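You operate a simulated robot arm through the tools that you are given. There is no shell and no other tool. Be economical: measure what you need, move in short steps, check, and stop when the job is done.

The job below is to be done with a simulated robot arm. You get a single attempt, and the scene is never put back.

JOB
Put the steel bracket in grey on the thin square plate on the top of the large grey steel plate.
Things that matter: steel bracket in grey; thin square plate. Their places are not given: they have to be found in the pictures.

The check looks at the end state, three seconds after you hand in, the way a careful person would. Anything else that was tipped, shoved, dropped, spilled or broken makes it a failure.

ROBOT AND FRAMES
A 7-joint arm with a two-finger parallel gripper, fixed in place. Base frame: the origin is at the foot of the arm, x ahead of it, y to its left, z up; the work surface is at about z = 0. Units: mm, degrees, N and s.
With the tool pointing down near the work surface it reaches from about 240 to 620 mm from the base axis. Its first joint turns from -66.0 to 66.0 degrees. Payload 2.6 kg.
The TCP is the grasp point between the finger pads, 30 mm short of the fingertips. In the tool frame z runs along the fingers and y along their closing line. The gripper opens to 94 mm. The fingers are 28 mm wide and 10 mm thick; the gripper's body (50 by 96 mm) begins 55 mm behind the TCP.
Orientation is that of the tool frame in the base frame, as a unit quaternion [x, y, z, w]. With the fingers straight down and closing along the base's y, the tool's x points along the base's -x, its y along +y and its z along -z.

CONTROLS
- The arm moves only by the tool jog_arm. Its argument "rows" is a list of rows, each an object (a shift or turn left out is 0, a gripper value left out holds the last) with "offset": the shift along the tool's x, y, z in units of 100 mm (1.0 is 100 mm), a list of three; "rotation": the turn, a rotation vector about the tool's x, y, z in units of 180 degrees (1.0 is 180 degrees), a list of three; "hand": the opening in per cent of the stroke, from 0 (shut) to 100 (fully open). In form: [{"offset": [x, y, z], "rotation": [rx, ry, rz], "hand": hand}, ...]. A call has 1 to 10 rows; each row is the pose to reach, as a shift and turn from the pose commanded when the call began, along the tool's axes at that moment. A call with a number of a shift or a turn outside -1 to 1 is refused whole. Rows are played at 5 a second. More than 50 mm and 8.6 degrees between two rows, or a gripper value outside its range, and nothing of the call is played. Where a pose cannot be reached the arm comes as near as it can. A force on the tool above 40 N (or 10 N above the force at the start of the call, whichever is more), or a blocked arm, ends the call early, and 0.2 s more pass. The fingers move at their own pace (about 72 mm/s each) and stop on an object; they squeeze with about 42 N. The grip force told is the motor's: it shows also when the fingers shut on nothing. Time passes only in rows, and 0.2 s behind the last, so rows that repeat a pose let the fingers close. It gives the time, the measured TCP pose, the force on the tool (base axes), the opening and the grip force at its end, in the units of the frame above (readings bear some noise), and new pictures: "views" is both (left out), scene, wrist or none.
- Cameras (640 x 400 px; columns grow to the right, rows downward): "scene" is fixed at [34.2, 436.8, 552.1]; the picture's right is [-0.75, -0.66, 0.00], its down [-0.45, 0.51, -0.74] and it looks along [0.49, -0.55, -0.67] (base axes); focal length 330 px, centre (320, 200). "wrist" rides on the gripper at [-37, 0, -58] in the tool frame; the picture's right is [0.00, -1.00, 0.00], its down [0.97, 0.00, -0.24] and it looks along [0.24, 0.00, 0.97] (tool axes); focal length 218 px, centre (320, 200).
- measure_at(camera, pixels): for up to 12 pixels [column, row] of the newest picture of that camera ("zoom" is the newest enlarged one), the place [x, y, z] in the base frame of the surface seen there, good to about 2 mm. It takes no simulated time.
- close_up(camera, box): a new picture of the part [left, top, right, bottom] of that camera's present view, enlarged. It takes no simulated time.
- job_done(): hands the job in; it is judged then, once.

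Work in short steps. Measure before you move; look again where a grasp or a placing could have gone wrong, and mend it. You have 60 turns and 170 pictures in all, those below and enlarged ones among them. Open the gripper and draw the arm clear of the work before you hand the job in, unless the task says otherwise; then end with one line.

The tools are called after ">>>" as a command line: name --argument value ..., lists and objects as JSON in quotes. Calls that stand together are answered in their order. jog_arm: Moves the arm, as the interface text tells. Its arguments: {"type":"object","properties":{"rows":{"type":"array"},"views":{"type":"string","enum":["both","scene","wrist","none"]}},"required":["rows"]} The other tools are called the same way: measure_at (camera, pixels) gives the place of the surface under pixels of a picture; close_up (camera, box) takes an enlarged picture of a part of a camera's view; job_done () hands the job in.

At the start:

```text
time: 0.0
ee_pos: [409.4, 169.7, 248.3]
ee_rot: [0.0, 1.0, 0.0, 0.0]
ft_force: [0.3, 0.8, 0.4]
gripper_width: 93.8
gripper_force: 0.1
```

scene: 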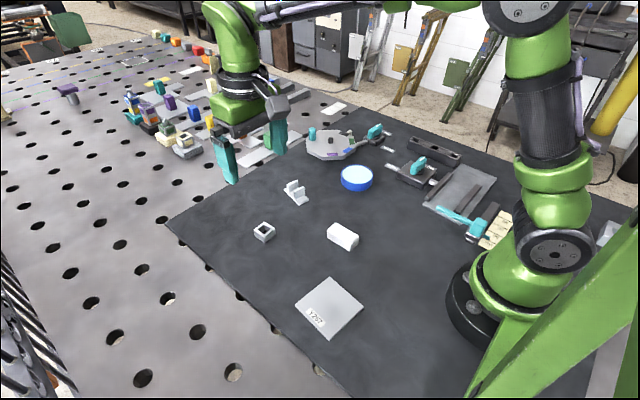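
wrist: 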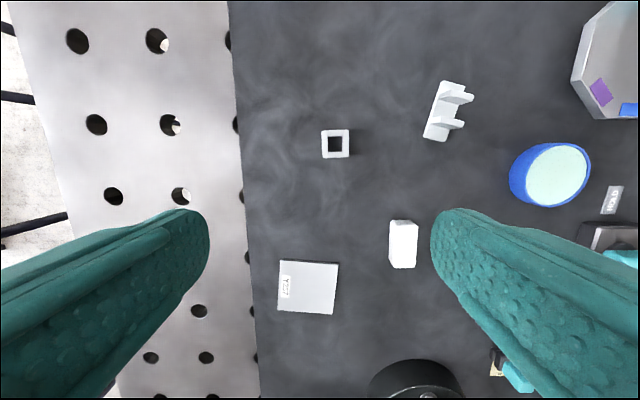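

The candidates are the bracket-like part at scene (297,192) and the labelled square plate at (330,308). I'll enlarge both and measure them.

>>> close_up --camera "scene" --box '[230, 160, 390, 260]'

>>> close_up --camera "wrist" --box '[240, 60, 560, 320]'

>>> measure_at --camera "scene" --pixels '[[330, 278], [363, 306], [330, 338], [295, 306], [330, 308], [297, 192], [264, 232], [342, 236], [350, 320]]'

>>> measure_at --camera "wrist" --pixels '[[442, 84], [428, 136], [445, 138], [470, 98], [460, 124], [440, 110], [455, 111], [281, 262], [337, 264], [332, 312], [279, 308], [455, 87]]'

```text
4.00 times, centred on (310, 210) of scene
```

zoom: 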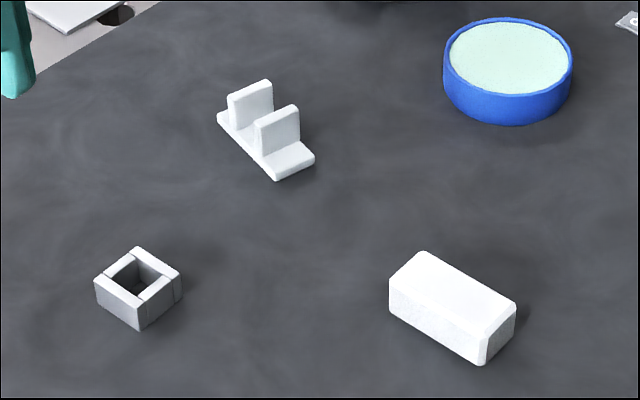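

```text
1.54 times, centred on (400, 190) of wrist
```

zoom: 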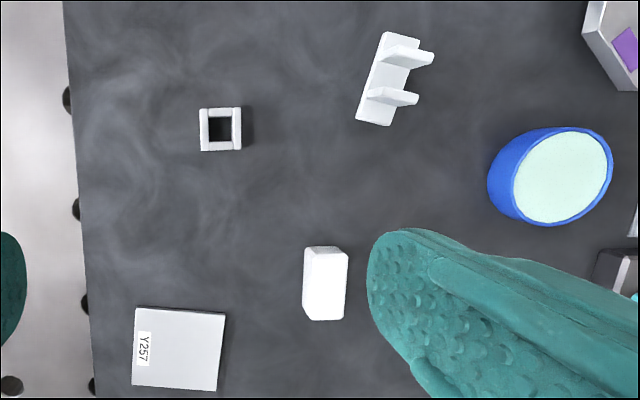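

```text
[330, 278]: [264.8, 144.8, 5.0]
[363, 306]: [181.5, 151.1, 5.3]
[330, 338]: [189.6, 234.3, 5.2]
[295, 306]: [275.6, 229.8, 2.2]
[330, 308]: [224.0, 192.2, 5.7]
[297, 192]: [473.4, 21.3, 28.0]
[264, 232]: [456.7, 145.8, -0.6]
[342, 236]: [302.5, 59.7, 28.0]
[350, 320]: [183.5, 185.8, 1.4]
```

```text
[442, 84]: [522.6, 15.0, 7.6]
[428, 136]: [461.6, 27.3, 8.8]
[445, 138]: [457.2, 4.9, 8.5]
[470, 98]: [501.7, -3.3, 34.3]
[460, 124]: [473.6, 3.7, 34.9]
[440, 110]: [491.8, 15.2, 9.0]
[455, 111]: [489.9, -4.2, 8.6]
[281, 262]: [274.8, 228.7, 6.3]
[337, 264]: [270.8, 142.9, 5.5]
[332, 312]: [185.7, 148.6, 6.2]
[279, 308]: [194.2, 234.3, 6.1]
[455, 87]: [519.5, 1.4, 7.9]
```

The bracket has two uprights on a base, centred near (488, 12) with its top at z≈35. The plate, Y257, is centred near (230, 189) with its top at z≈5.5. I'll move over the bracket in two moves so I can see its yaw.

>>> jog_arm --rows '[{"offset": [-0.2, -0.25, 0.1], "hand": 100}, {"offset": [-0.4, -0.5, 0.25]}, {"offset": [-0.6, -0.75, 0.4]}, {"offset": [-0.8, -1.0, 0.5]}]' --views "none"

>>> jog_arm --rows '[{"offset": [0, -0.3, 0.2]}, {"offset": [0, -0.57, 0.45]}, {"offset": [0, -0.57, 0.45]}]'

```text
time: 1.0
ee_pos: [491.4, 69.5, 196.9]
ee_rot: [0.0, 1.0, 0.0, 0.0]
ft_force: [0.5, 0.1, -1.5]
gripper_width: 94.2
gripper_force: 0.1
```

```text
time: 1.8
ee_pos: [491.0, 11.1, 152.6]
ee_rot: [-0.001, 1.0, 0.0, 0.0]
ft_force: [0.1, 0.3, 0.3]
gripper_width: 93.9
gripper_force: 0.1
```

scene: 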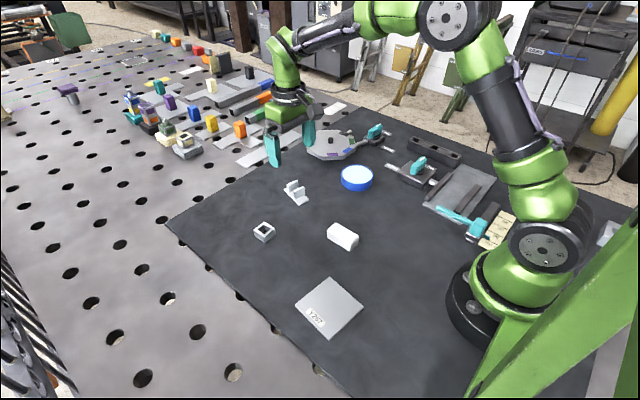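
wrist: 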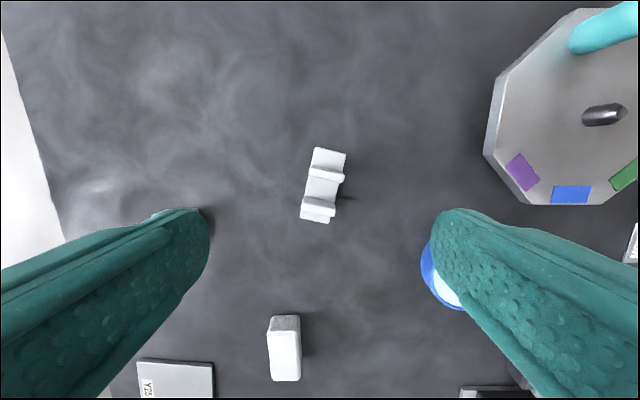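

The bracket shows at wrist (322,185), and the right finger is near the blue cup at (440,275). I'll measure the bracket's corners and the cup's edge.

>>> close_up --camera "wrist" --box '[272, 140, 372, 232]'

>>> measure_at --camera "wrist" --pixels '[[317, 150], [344, 155], [302, 217], [327, 221], [312, 168], [342, 180], [306, 200], [333, 214], [325, 175], [319, 207], [430, 250], [322, 189]]'

>>> measure_at --camera "scene" --pixels '[[341, 174], [345, 167], [356, 176]]'

```text
4.35 times, centred on (322, 186) of wrist
```

zoom: 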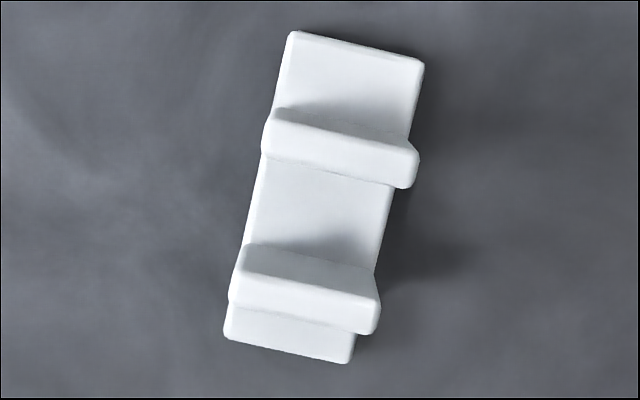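

```text
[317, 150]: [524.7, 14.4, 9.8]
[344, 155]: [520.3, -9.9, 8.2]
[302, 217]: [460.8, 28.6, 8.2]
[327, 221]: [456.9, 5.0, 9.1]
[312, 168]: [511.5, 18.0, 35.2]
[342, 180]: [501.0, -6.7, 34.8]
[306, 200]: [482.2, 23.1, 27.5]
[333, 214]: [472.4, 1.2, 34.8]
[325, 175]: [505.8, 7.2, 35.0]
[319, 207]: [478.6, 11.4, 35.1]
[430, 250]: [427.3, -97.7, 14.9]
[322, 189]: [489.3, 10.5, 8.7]
```

```text
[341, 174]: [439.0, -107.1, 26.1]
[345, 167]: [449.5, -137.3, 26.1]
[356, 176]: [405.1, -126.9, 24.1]
```

The bracket is yawed about -12.8°, with its uprights' midpoint near (491.5, 9.5), and the cup's edge at y≈-98 is clear. I'll turn to match the yaw and go down 95 mm.

>>> jog_arm --rows '[{"offset": [-0.01, -0.026, 0.25], "rotation": [0, 0, 0.036]}, {"offset": [-0.01, -0.026, 0.5], "rotation": [0, 0, 0.071]}, {"offset": [-0.01, -0.026, 0.75], "rotation": [0, 0, 0.071]}, {"offset": [-0.01, -0.026, 0.9], "rotation": [0, 0, 0.071]}, {"offset": [-0.01, -0.026, 0.9], "rotation": [0, 0, 0.071]}]'

```text
time: 3.0
ee_pos: [491.2, 12.0, 63.3]
ee_rot: [0.111, 0.994, 0.0, -0.001]
ft_force: [-0.1, 0.1, 0.8]
gripper_width: 94.0
gripper_force: 0.2
```

scene: 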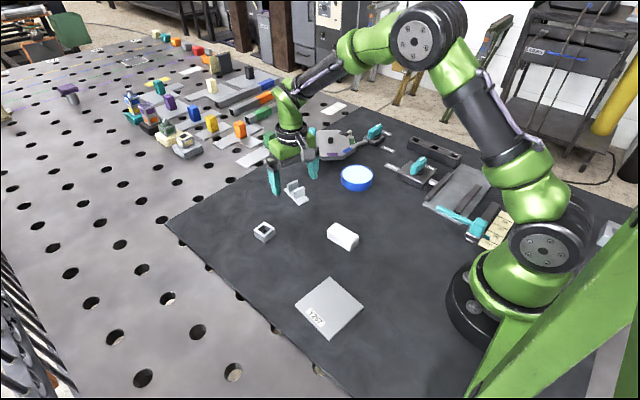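
wrist: 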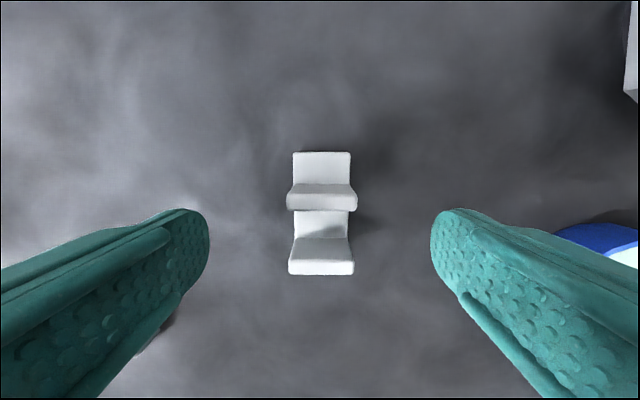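

The bracket is aligned and centred between the fingers, at wrist column about 322. I'll go down 28 mm and close.

>>> jog_arm --rows '[{"offset": [0, -0.005, 0.15]}, {"offset": [0, -0.005, 0.28]}, {"offset": [0, -0.005, 0.28], "hand": 0}, {"offset": [0, -0.005, 0.28]}, {"offset": [0, -0.005, 0.28]}, {"offset": [0, -0.005, 0.28]}, {"offset": [0, -0.005, 0.28]}]'

```text
time: 4.6
ee_pos: [491.0, 10.3, 33.9]
ee_rot: [0.111, 0.994, 0.0, 0.0]
ft_force: [-0.4, 1.1, 0.0]
gripper_width: 33.8
gripper_force: 42.1
```

scene: 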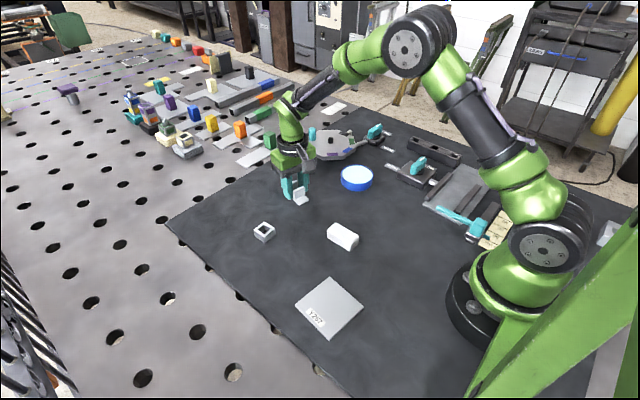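
wrist: 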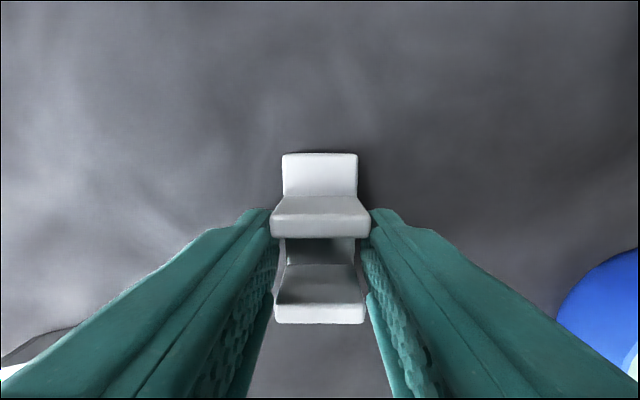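

The grip force is 42 N but the opening reads 33.8 mm, wider than I expected. I'll hold briefly and look closer to see whether it is seated.

>>> jog_arm --rows '[{"hand": 0}, {"hand": 0}]' --views "wrist"

>>> close_up --camera "wrist" --box '[220, 140, 420, 360]'

>>> close_up --camera "scene" --box '[250, 140, 350, 220]'

```text
time: 5.2
ee_pos: [490.7, 11.2, 36.2]
ee_rot: [0.111, 0.994, -0.001, 0.0]
ft_force: [-0.6, 0.2, -0.6]
gripper_width: 33.8
gripper_force: 42.5
```

wrist: 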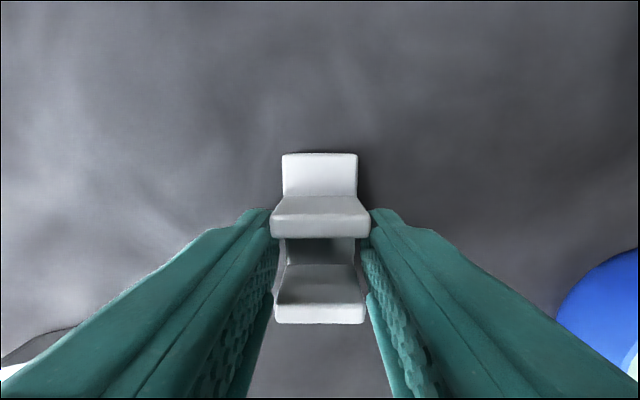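

```text
1.82 times, centred on (320, 250) of wrist
```

zoom: 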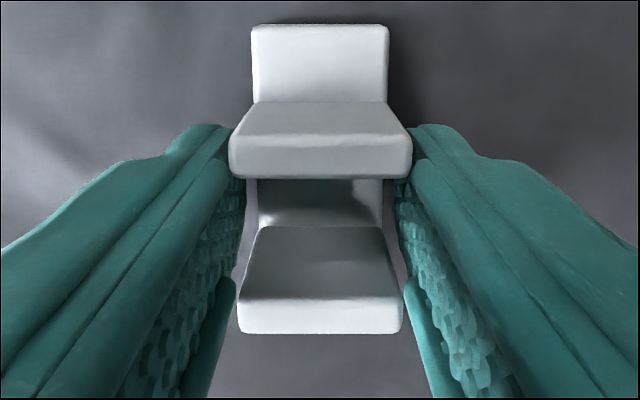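

```text
5.00 times, centred on (300, 180) of scene
```

zoom: 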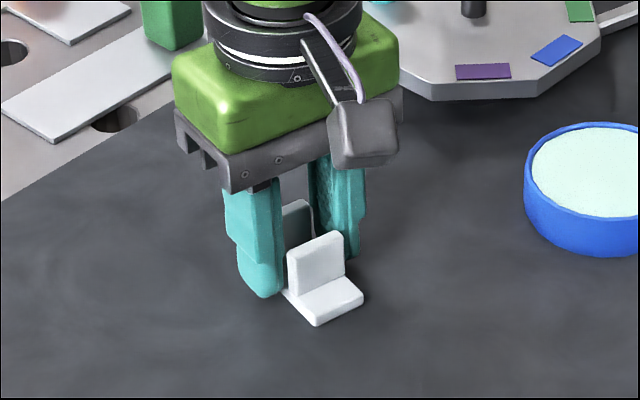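

The fingers are stopped on the bracket's base and uprights. I'll lift 80 mm and check that it comes along.

>>> jog_arm --rows '[{"offset": [0, 0, -0.1]}, {"offset": [0, 0, -0.3]}, {"offset": [0, 0, -0.55]}, {"offset": [0, 0, -0.8]}, {"offset": [0, 0, -0.8]}]'

```text
time: 6.4
ee_pos: [491.6, 9.3, 113.5]
ee_rot: [0.11, 0.994, 0.0, 0.0]
ft_force: [-0.8, 1.1, -1.3]
gripper_width: 34.0
gripper_force: 42.1
```

scene: 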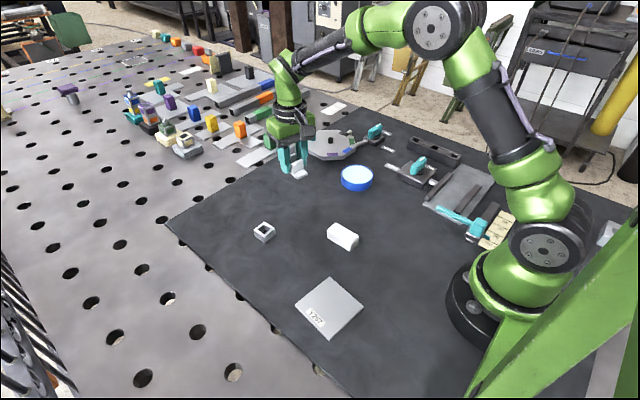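
wrist: 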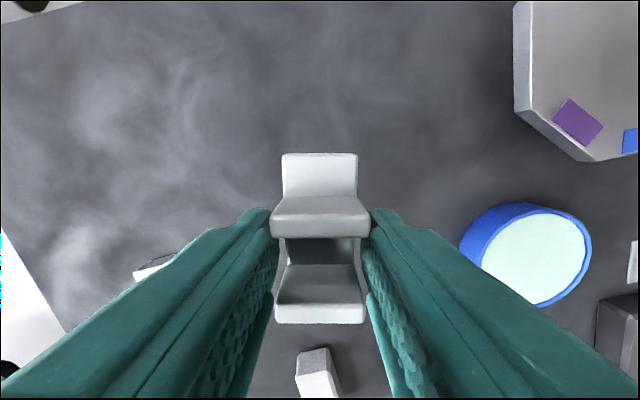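

The bracket is firmly held, with its bottom at z≈78. I'll carry it towards the plate at (230,189), turning to the plate's yaw of about -3.5° on the way.

>>> jog_arm --rows '[{"offset": [0.2, 0.08, 0], "rotation": [0, 0, -0.013]}, {"offset": [0.45, 0.18, 0], "rotation": [0, 0, -0.026]}, {"offset": [0.7, 0.28, 0], "rotation": [0, 0, -0.039]}, {"offset": [0.957, 0.379, 0], "rotation": [0, 0, -0.052]}, {"offset": [0.957, 0.379, 0], "rotation": [0, 0, -0.052]}]' --views "none"

>>> jog_arm --rows '[{"offset": [0.23, 0.14, 0]}, {"offset": [0.46, 0.28, 0]}, {"offset": [0.69, 0.41, 0]}, {"offset": [0.914, 0.552, 0]}, {"offset": [0.914, 0.552, 0]}]'

```text
time: 7.6
ee_pos: [406.6, 67.9, 115.0]
ee_rot: [0.03, 1.0, 0.0, 0.0]
ft_force: [0.3, -0.8, -1.4]
gripper_width: 34.0
gripper_force: 42.0
```

```text
time: 8.8
ee_pos: [319.5, 129.6, 115.6]
ee_rot: [0.03, 1.0, 0.0, -0.001]
ft_force: [-0.4, -0.2, -2.1]
gripper_width: 33.8
gripper_force: 41.9
```

scene: 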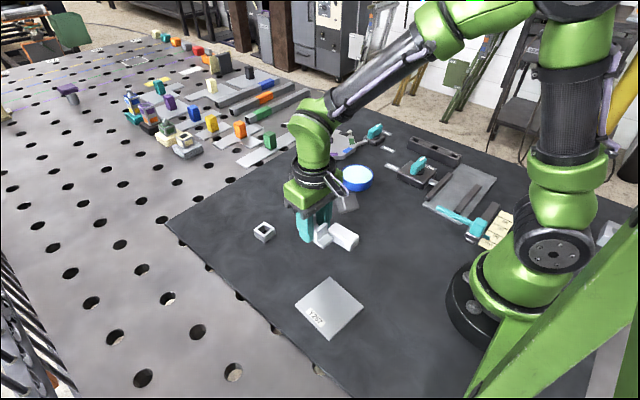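
wrist: 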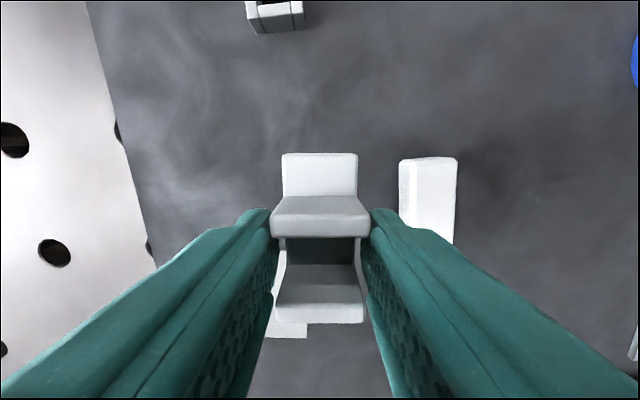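

The arm is at about (319,129). I'll make the last horizontal move over the plate.

>>> jog_arm --rows '[{"offset": [0.23, 0.14, 0]}, {"offset": [0.46, 0.27, 0]}, {"offset": [0.7, 0.41, 0]}, {"offset": [0.924, 0.546, 0]}, {"offset": [0.924, 0.546, 0.2]}, {"offset": [0.924, 0.546, 0.35]}, {"offset": [0.924, 0.546, 0.35]}]'

```text
time: 10.4
ee_pos: [228.5, 190.7, 80.3]
ee_rot: [0.03, 1.0, 0.0, 0.0]
ft_force: [0.3, -1.0, -2.9]
gripper_width: 33.9
gripper_force: 41.6
```

scene: 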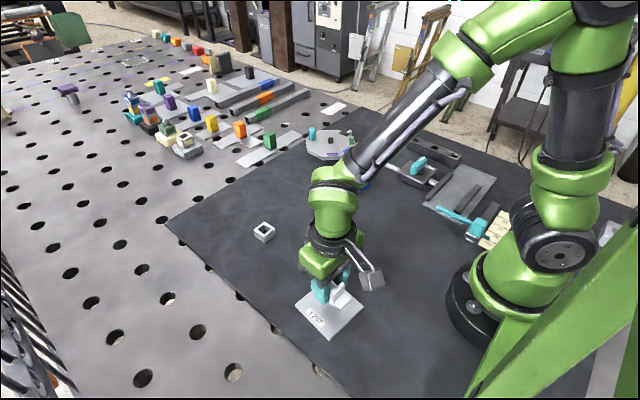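
wrist: 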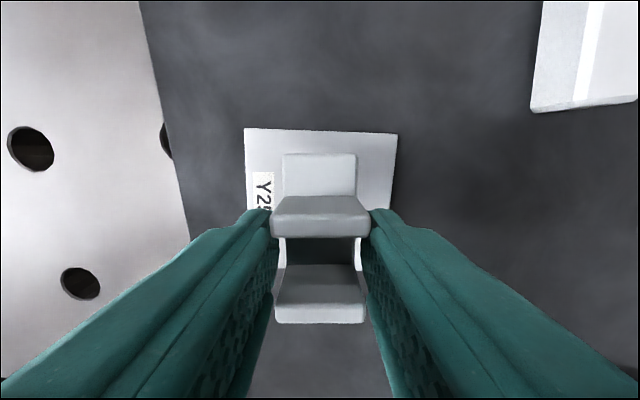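

The bracket is centred over plate Y257. Contact should come near TCP z≈41, so I'll lower about 36 mm first.

>>> jog_arm --rows '[{"offset": [0, 0, 0.15]}, {"offset": [0, 0, 0.28]}, {"offset": [0, 0, 0.33]}, {"offset": [0, 0, 0.36]}, {"offset": [0, 0, 0.36]}]'

>>> close_up --camera "scene" --box '[280, 250, 400, 350]'

```text
time: 11.6
ee_pos: [229.4, 190.1, 43.8]
ee_rot: [0.03, 1.0, 0.0, -0.001]
ft_force: [-0.2, 0.5, -2.4]
gripper_width: 33.7
gripper_force: 41.7
```

scene: 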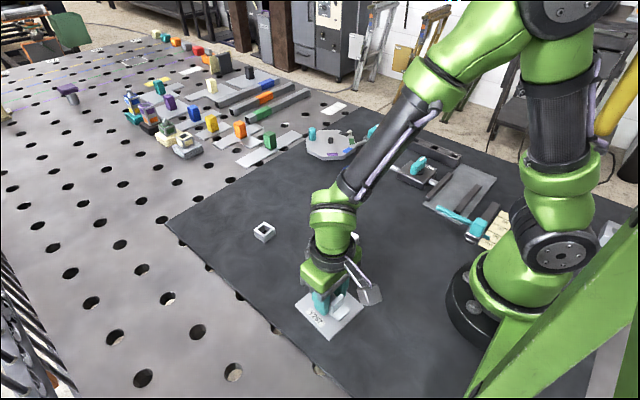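
wrist: 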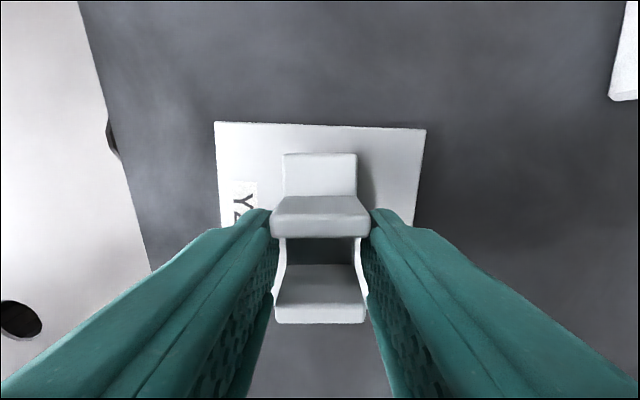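

```text
4.00 times, centred on (340, 300) of scene
```

zoom: 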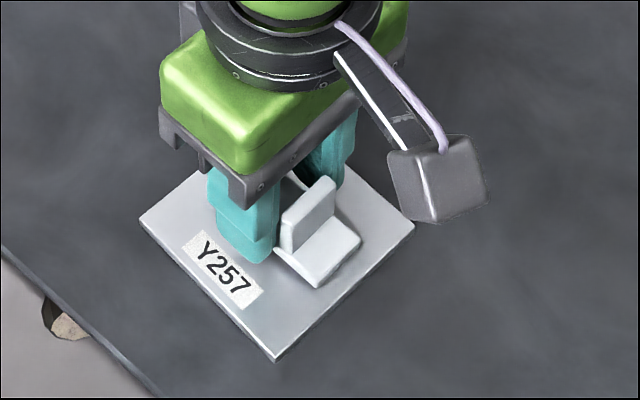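

It is a few mm above the plate and shows no contact force yet. I'll lower in 1 mm steps.

>>> jog_arm --rows '[{"offset": [0, 0, 0.01]}, {"offset": [0, 0, 0.015]}, {"offset": [0, 0, 0.02]}, {"offset": [0, 0, 0.02]}]' --views "none"

```text
time: 12.6
ee_pos: [229.6, 189.6, 41.3]
ee_rot: [0.029, 1.0, 0.0, 0.0]
ft_force: [-0.6, -0.2, -2.6]
gripper_width: 33.8
gripper_force: 42.1
```

There is still no contact, with the vertical force at -2.6 N. I'll lower further in small steps.

>>> jog_arm --rows '[{"offset": [0, 0, 0.005]}, {"offset": [0, 0, 0.01]}, {"offset": [0, 0, 0.01]}]' --views "none"

>>> close_up --camera "scene" --box '[310, 270, 380, 330]'

```text
time: 13.4
ee_pos: [229.6, 188.5, 40.3]
ee_rot: [0.029, 1.0, 0.0, -0.001]
ft_force: [-1.6, -0.9, 0.1]
gripper_width: 33.9
gripper_force: 41.7
```

```text
6.67 times, centred on (345, 300) of scene
```

zoom: 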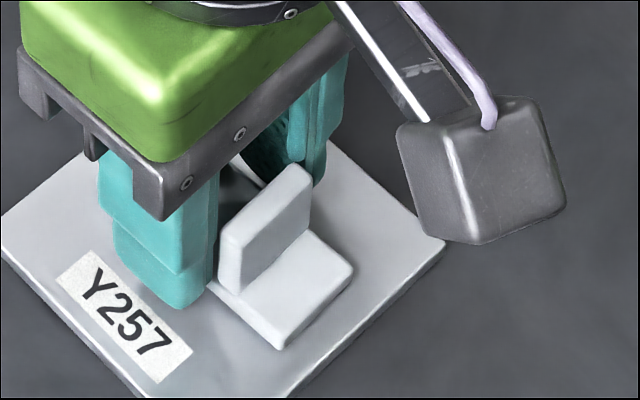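

The force has risen to about 0, so contact may be starting. I'll press another 0.5–1 mm to confirm.

>>> jog_arm --rows '[{"offset": [0, 0, 0.005]}, {"offset": [0, 0, 0.005]}]' --views "none"

```text
time: 14.0
ee_pos: [229.2, 188.8, 40.8]
ee_rot: [0.03, 1.0, 0.0, 0.0]
ft_force: [-2.2, -5.9, 19.5]
gripper_width: 33.6
gripper_force: 42.0
```

Contact is confirmed at 19.5 N. I'll ease up slightly, open the fingers, and then rise straight up.

>>> jog_arm --rows '[{"offset": [0, 0, -0.004]}, {"offset": [0, 0, -0.004], "hand": 45}, {"offset": [0, 0, -0.004], "hand": 70}, {"offset": [0, 0, -0.004]}, {"offset": [0, 0, -0.004]}]'

```text
time: 15.2
ee_pos: [229.5, 187.6, 40.9]
ee_rot: [0.03, 1.0, 0.0, 0.0]
ft_force: [0.6, 0.3, 0.0]
gripper_width: 65.8
gripper_force: 0.1
```

scene: 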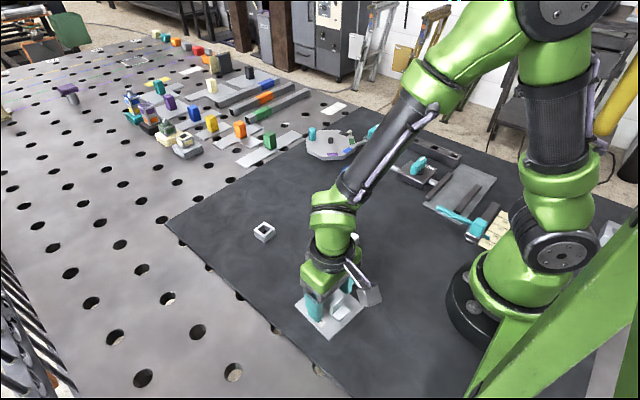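
wrist: 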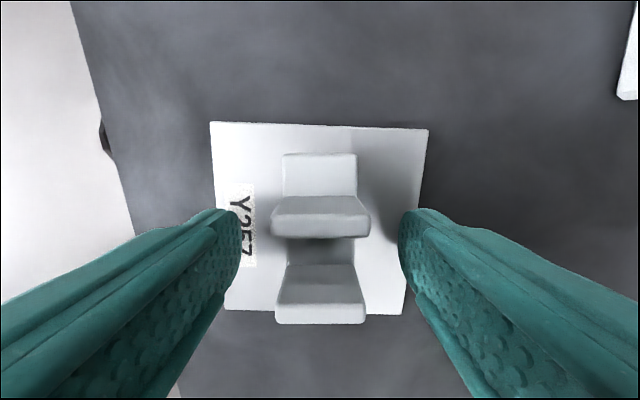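

The bracket is released and standing. I'll rise straight up, then draw away forward.

>>> jog_arm --rows '[{"offset": [0, 0, -0.2]}, {"offset": [0, 0, -0.45]}, {"offset": [0, 0, -0.7]}, {"offset": [0, 0, -0.95]}, {"offset": [-0.3, 0, -1.0]}, {"offset": [-0.65, 0, -1.0]}, {"offset": [-1.0, 0, -1.0]}, {"offset": [-1.0, 0, -1.0]}]'

>>> close_up --camera "scene" --box '[270, 250, 390, 350]'

```text
time: 17.0
ee_pos: [330.4, 182.1, 141.5]
ee_rot: [0.03, 1.0, 0.0, 0.0]
ft_force: [0.1, -0.4, -0.1]
gripper_width: 66.0
gripper_force: 0.0
```

scene: 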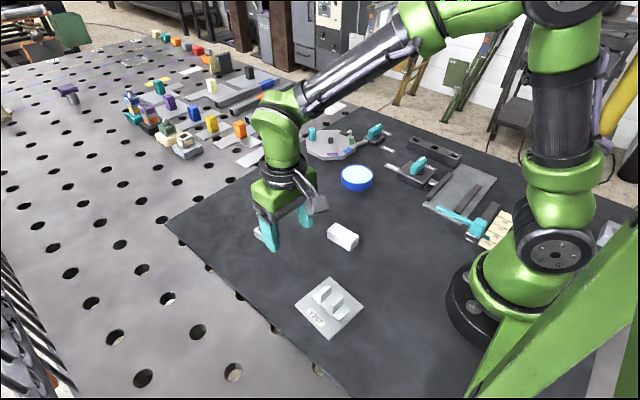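
wrist: 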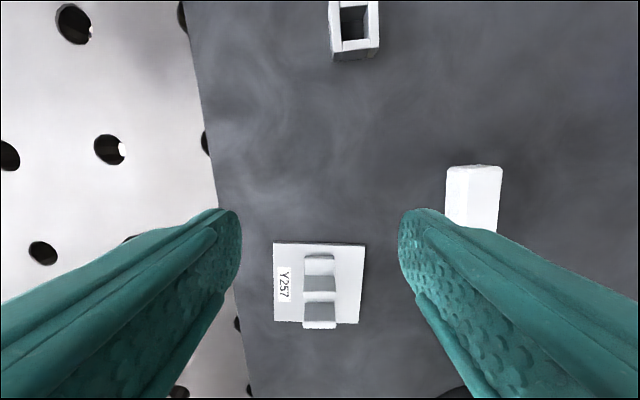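

```text
4.00 times, centred on (330, 300) of scene
```

zoom: 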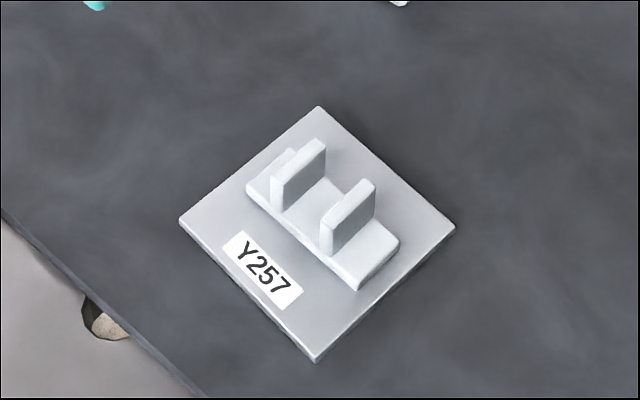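

The bracket stands upright and flat, fully within plate Y257. Nothing else was disturbed, and the gripper is open and clear, so I'm handing in.

>>> job_done

```text
The job is handed in.
```

The grey steel bracket is standing upright on the thin square plate (labelled Y257), the arm is clear with the gripper open, and the job is handed in.
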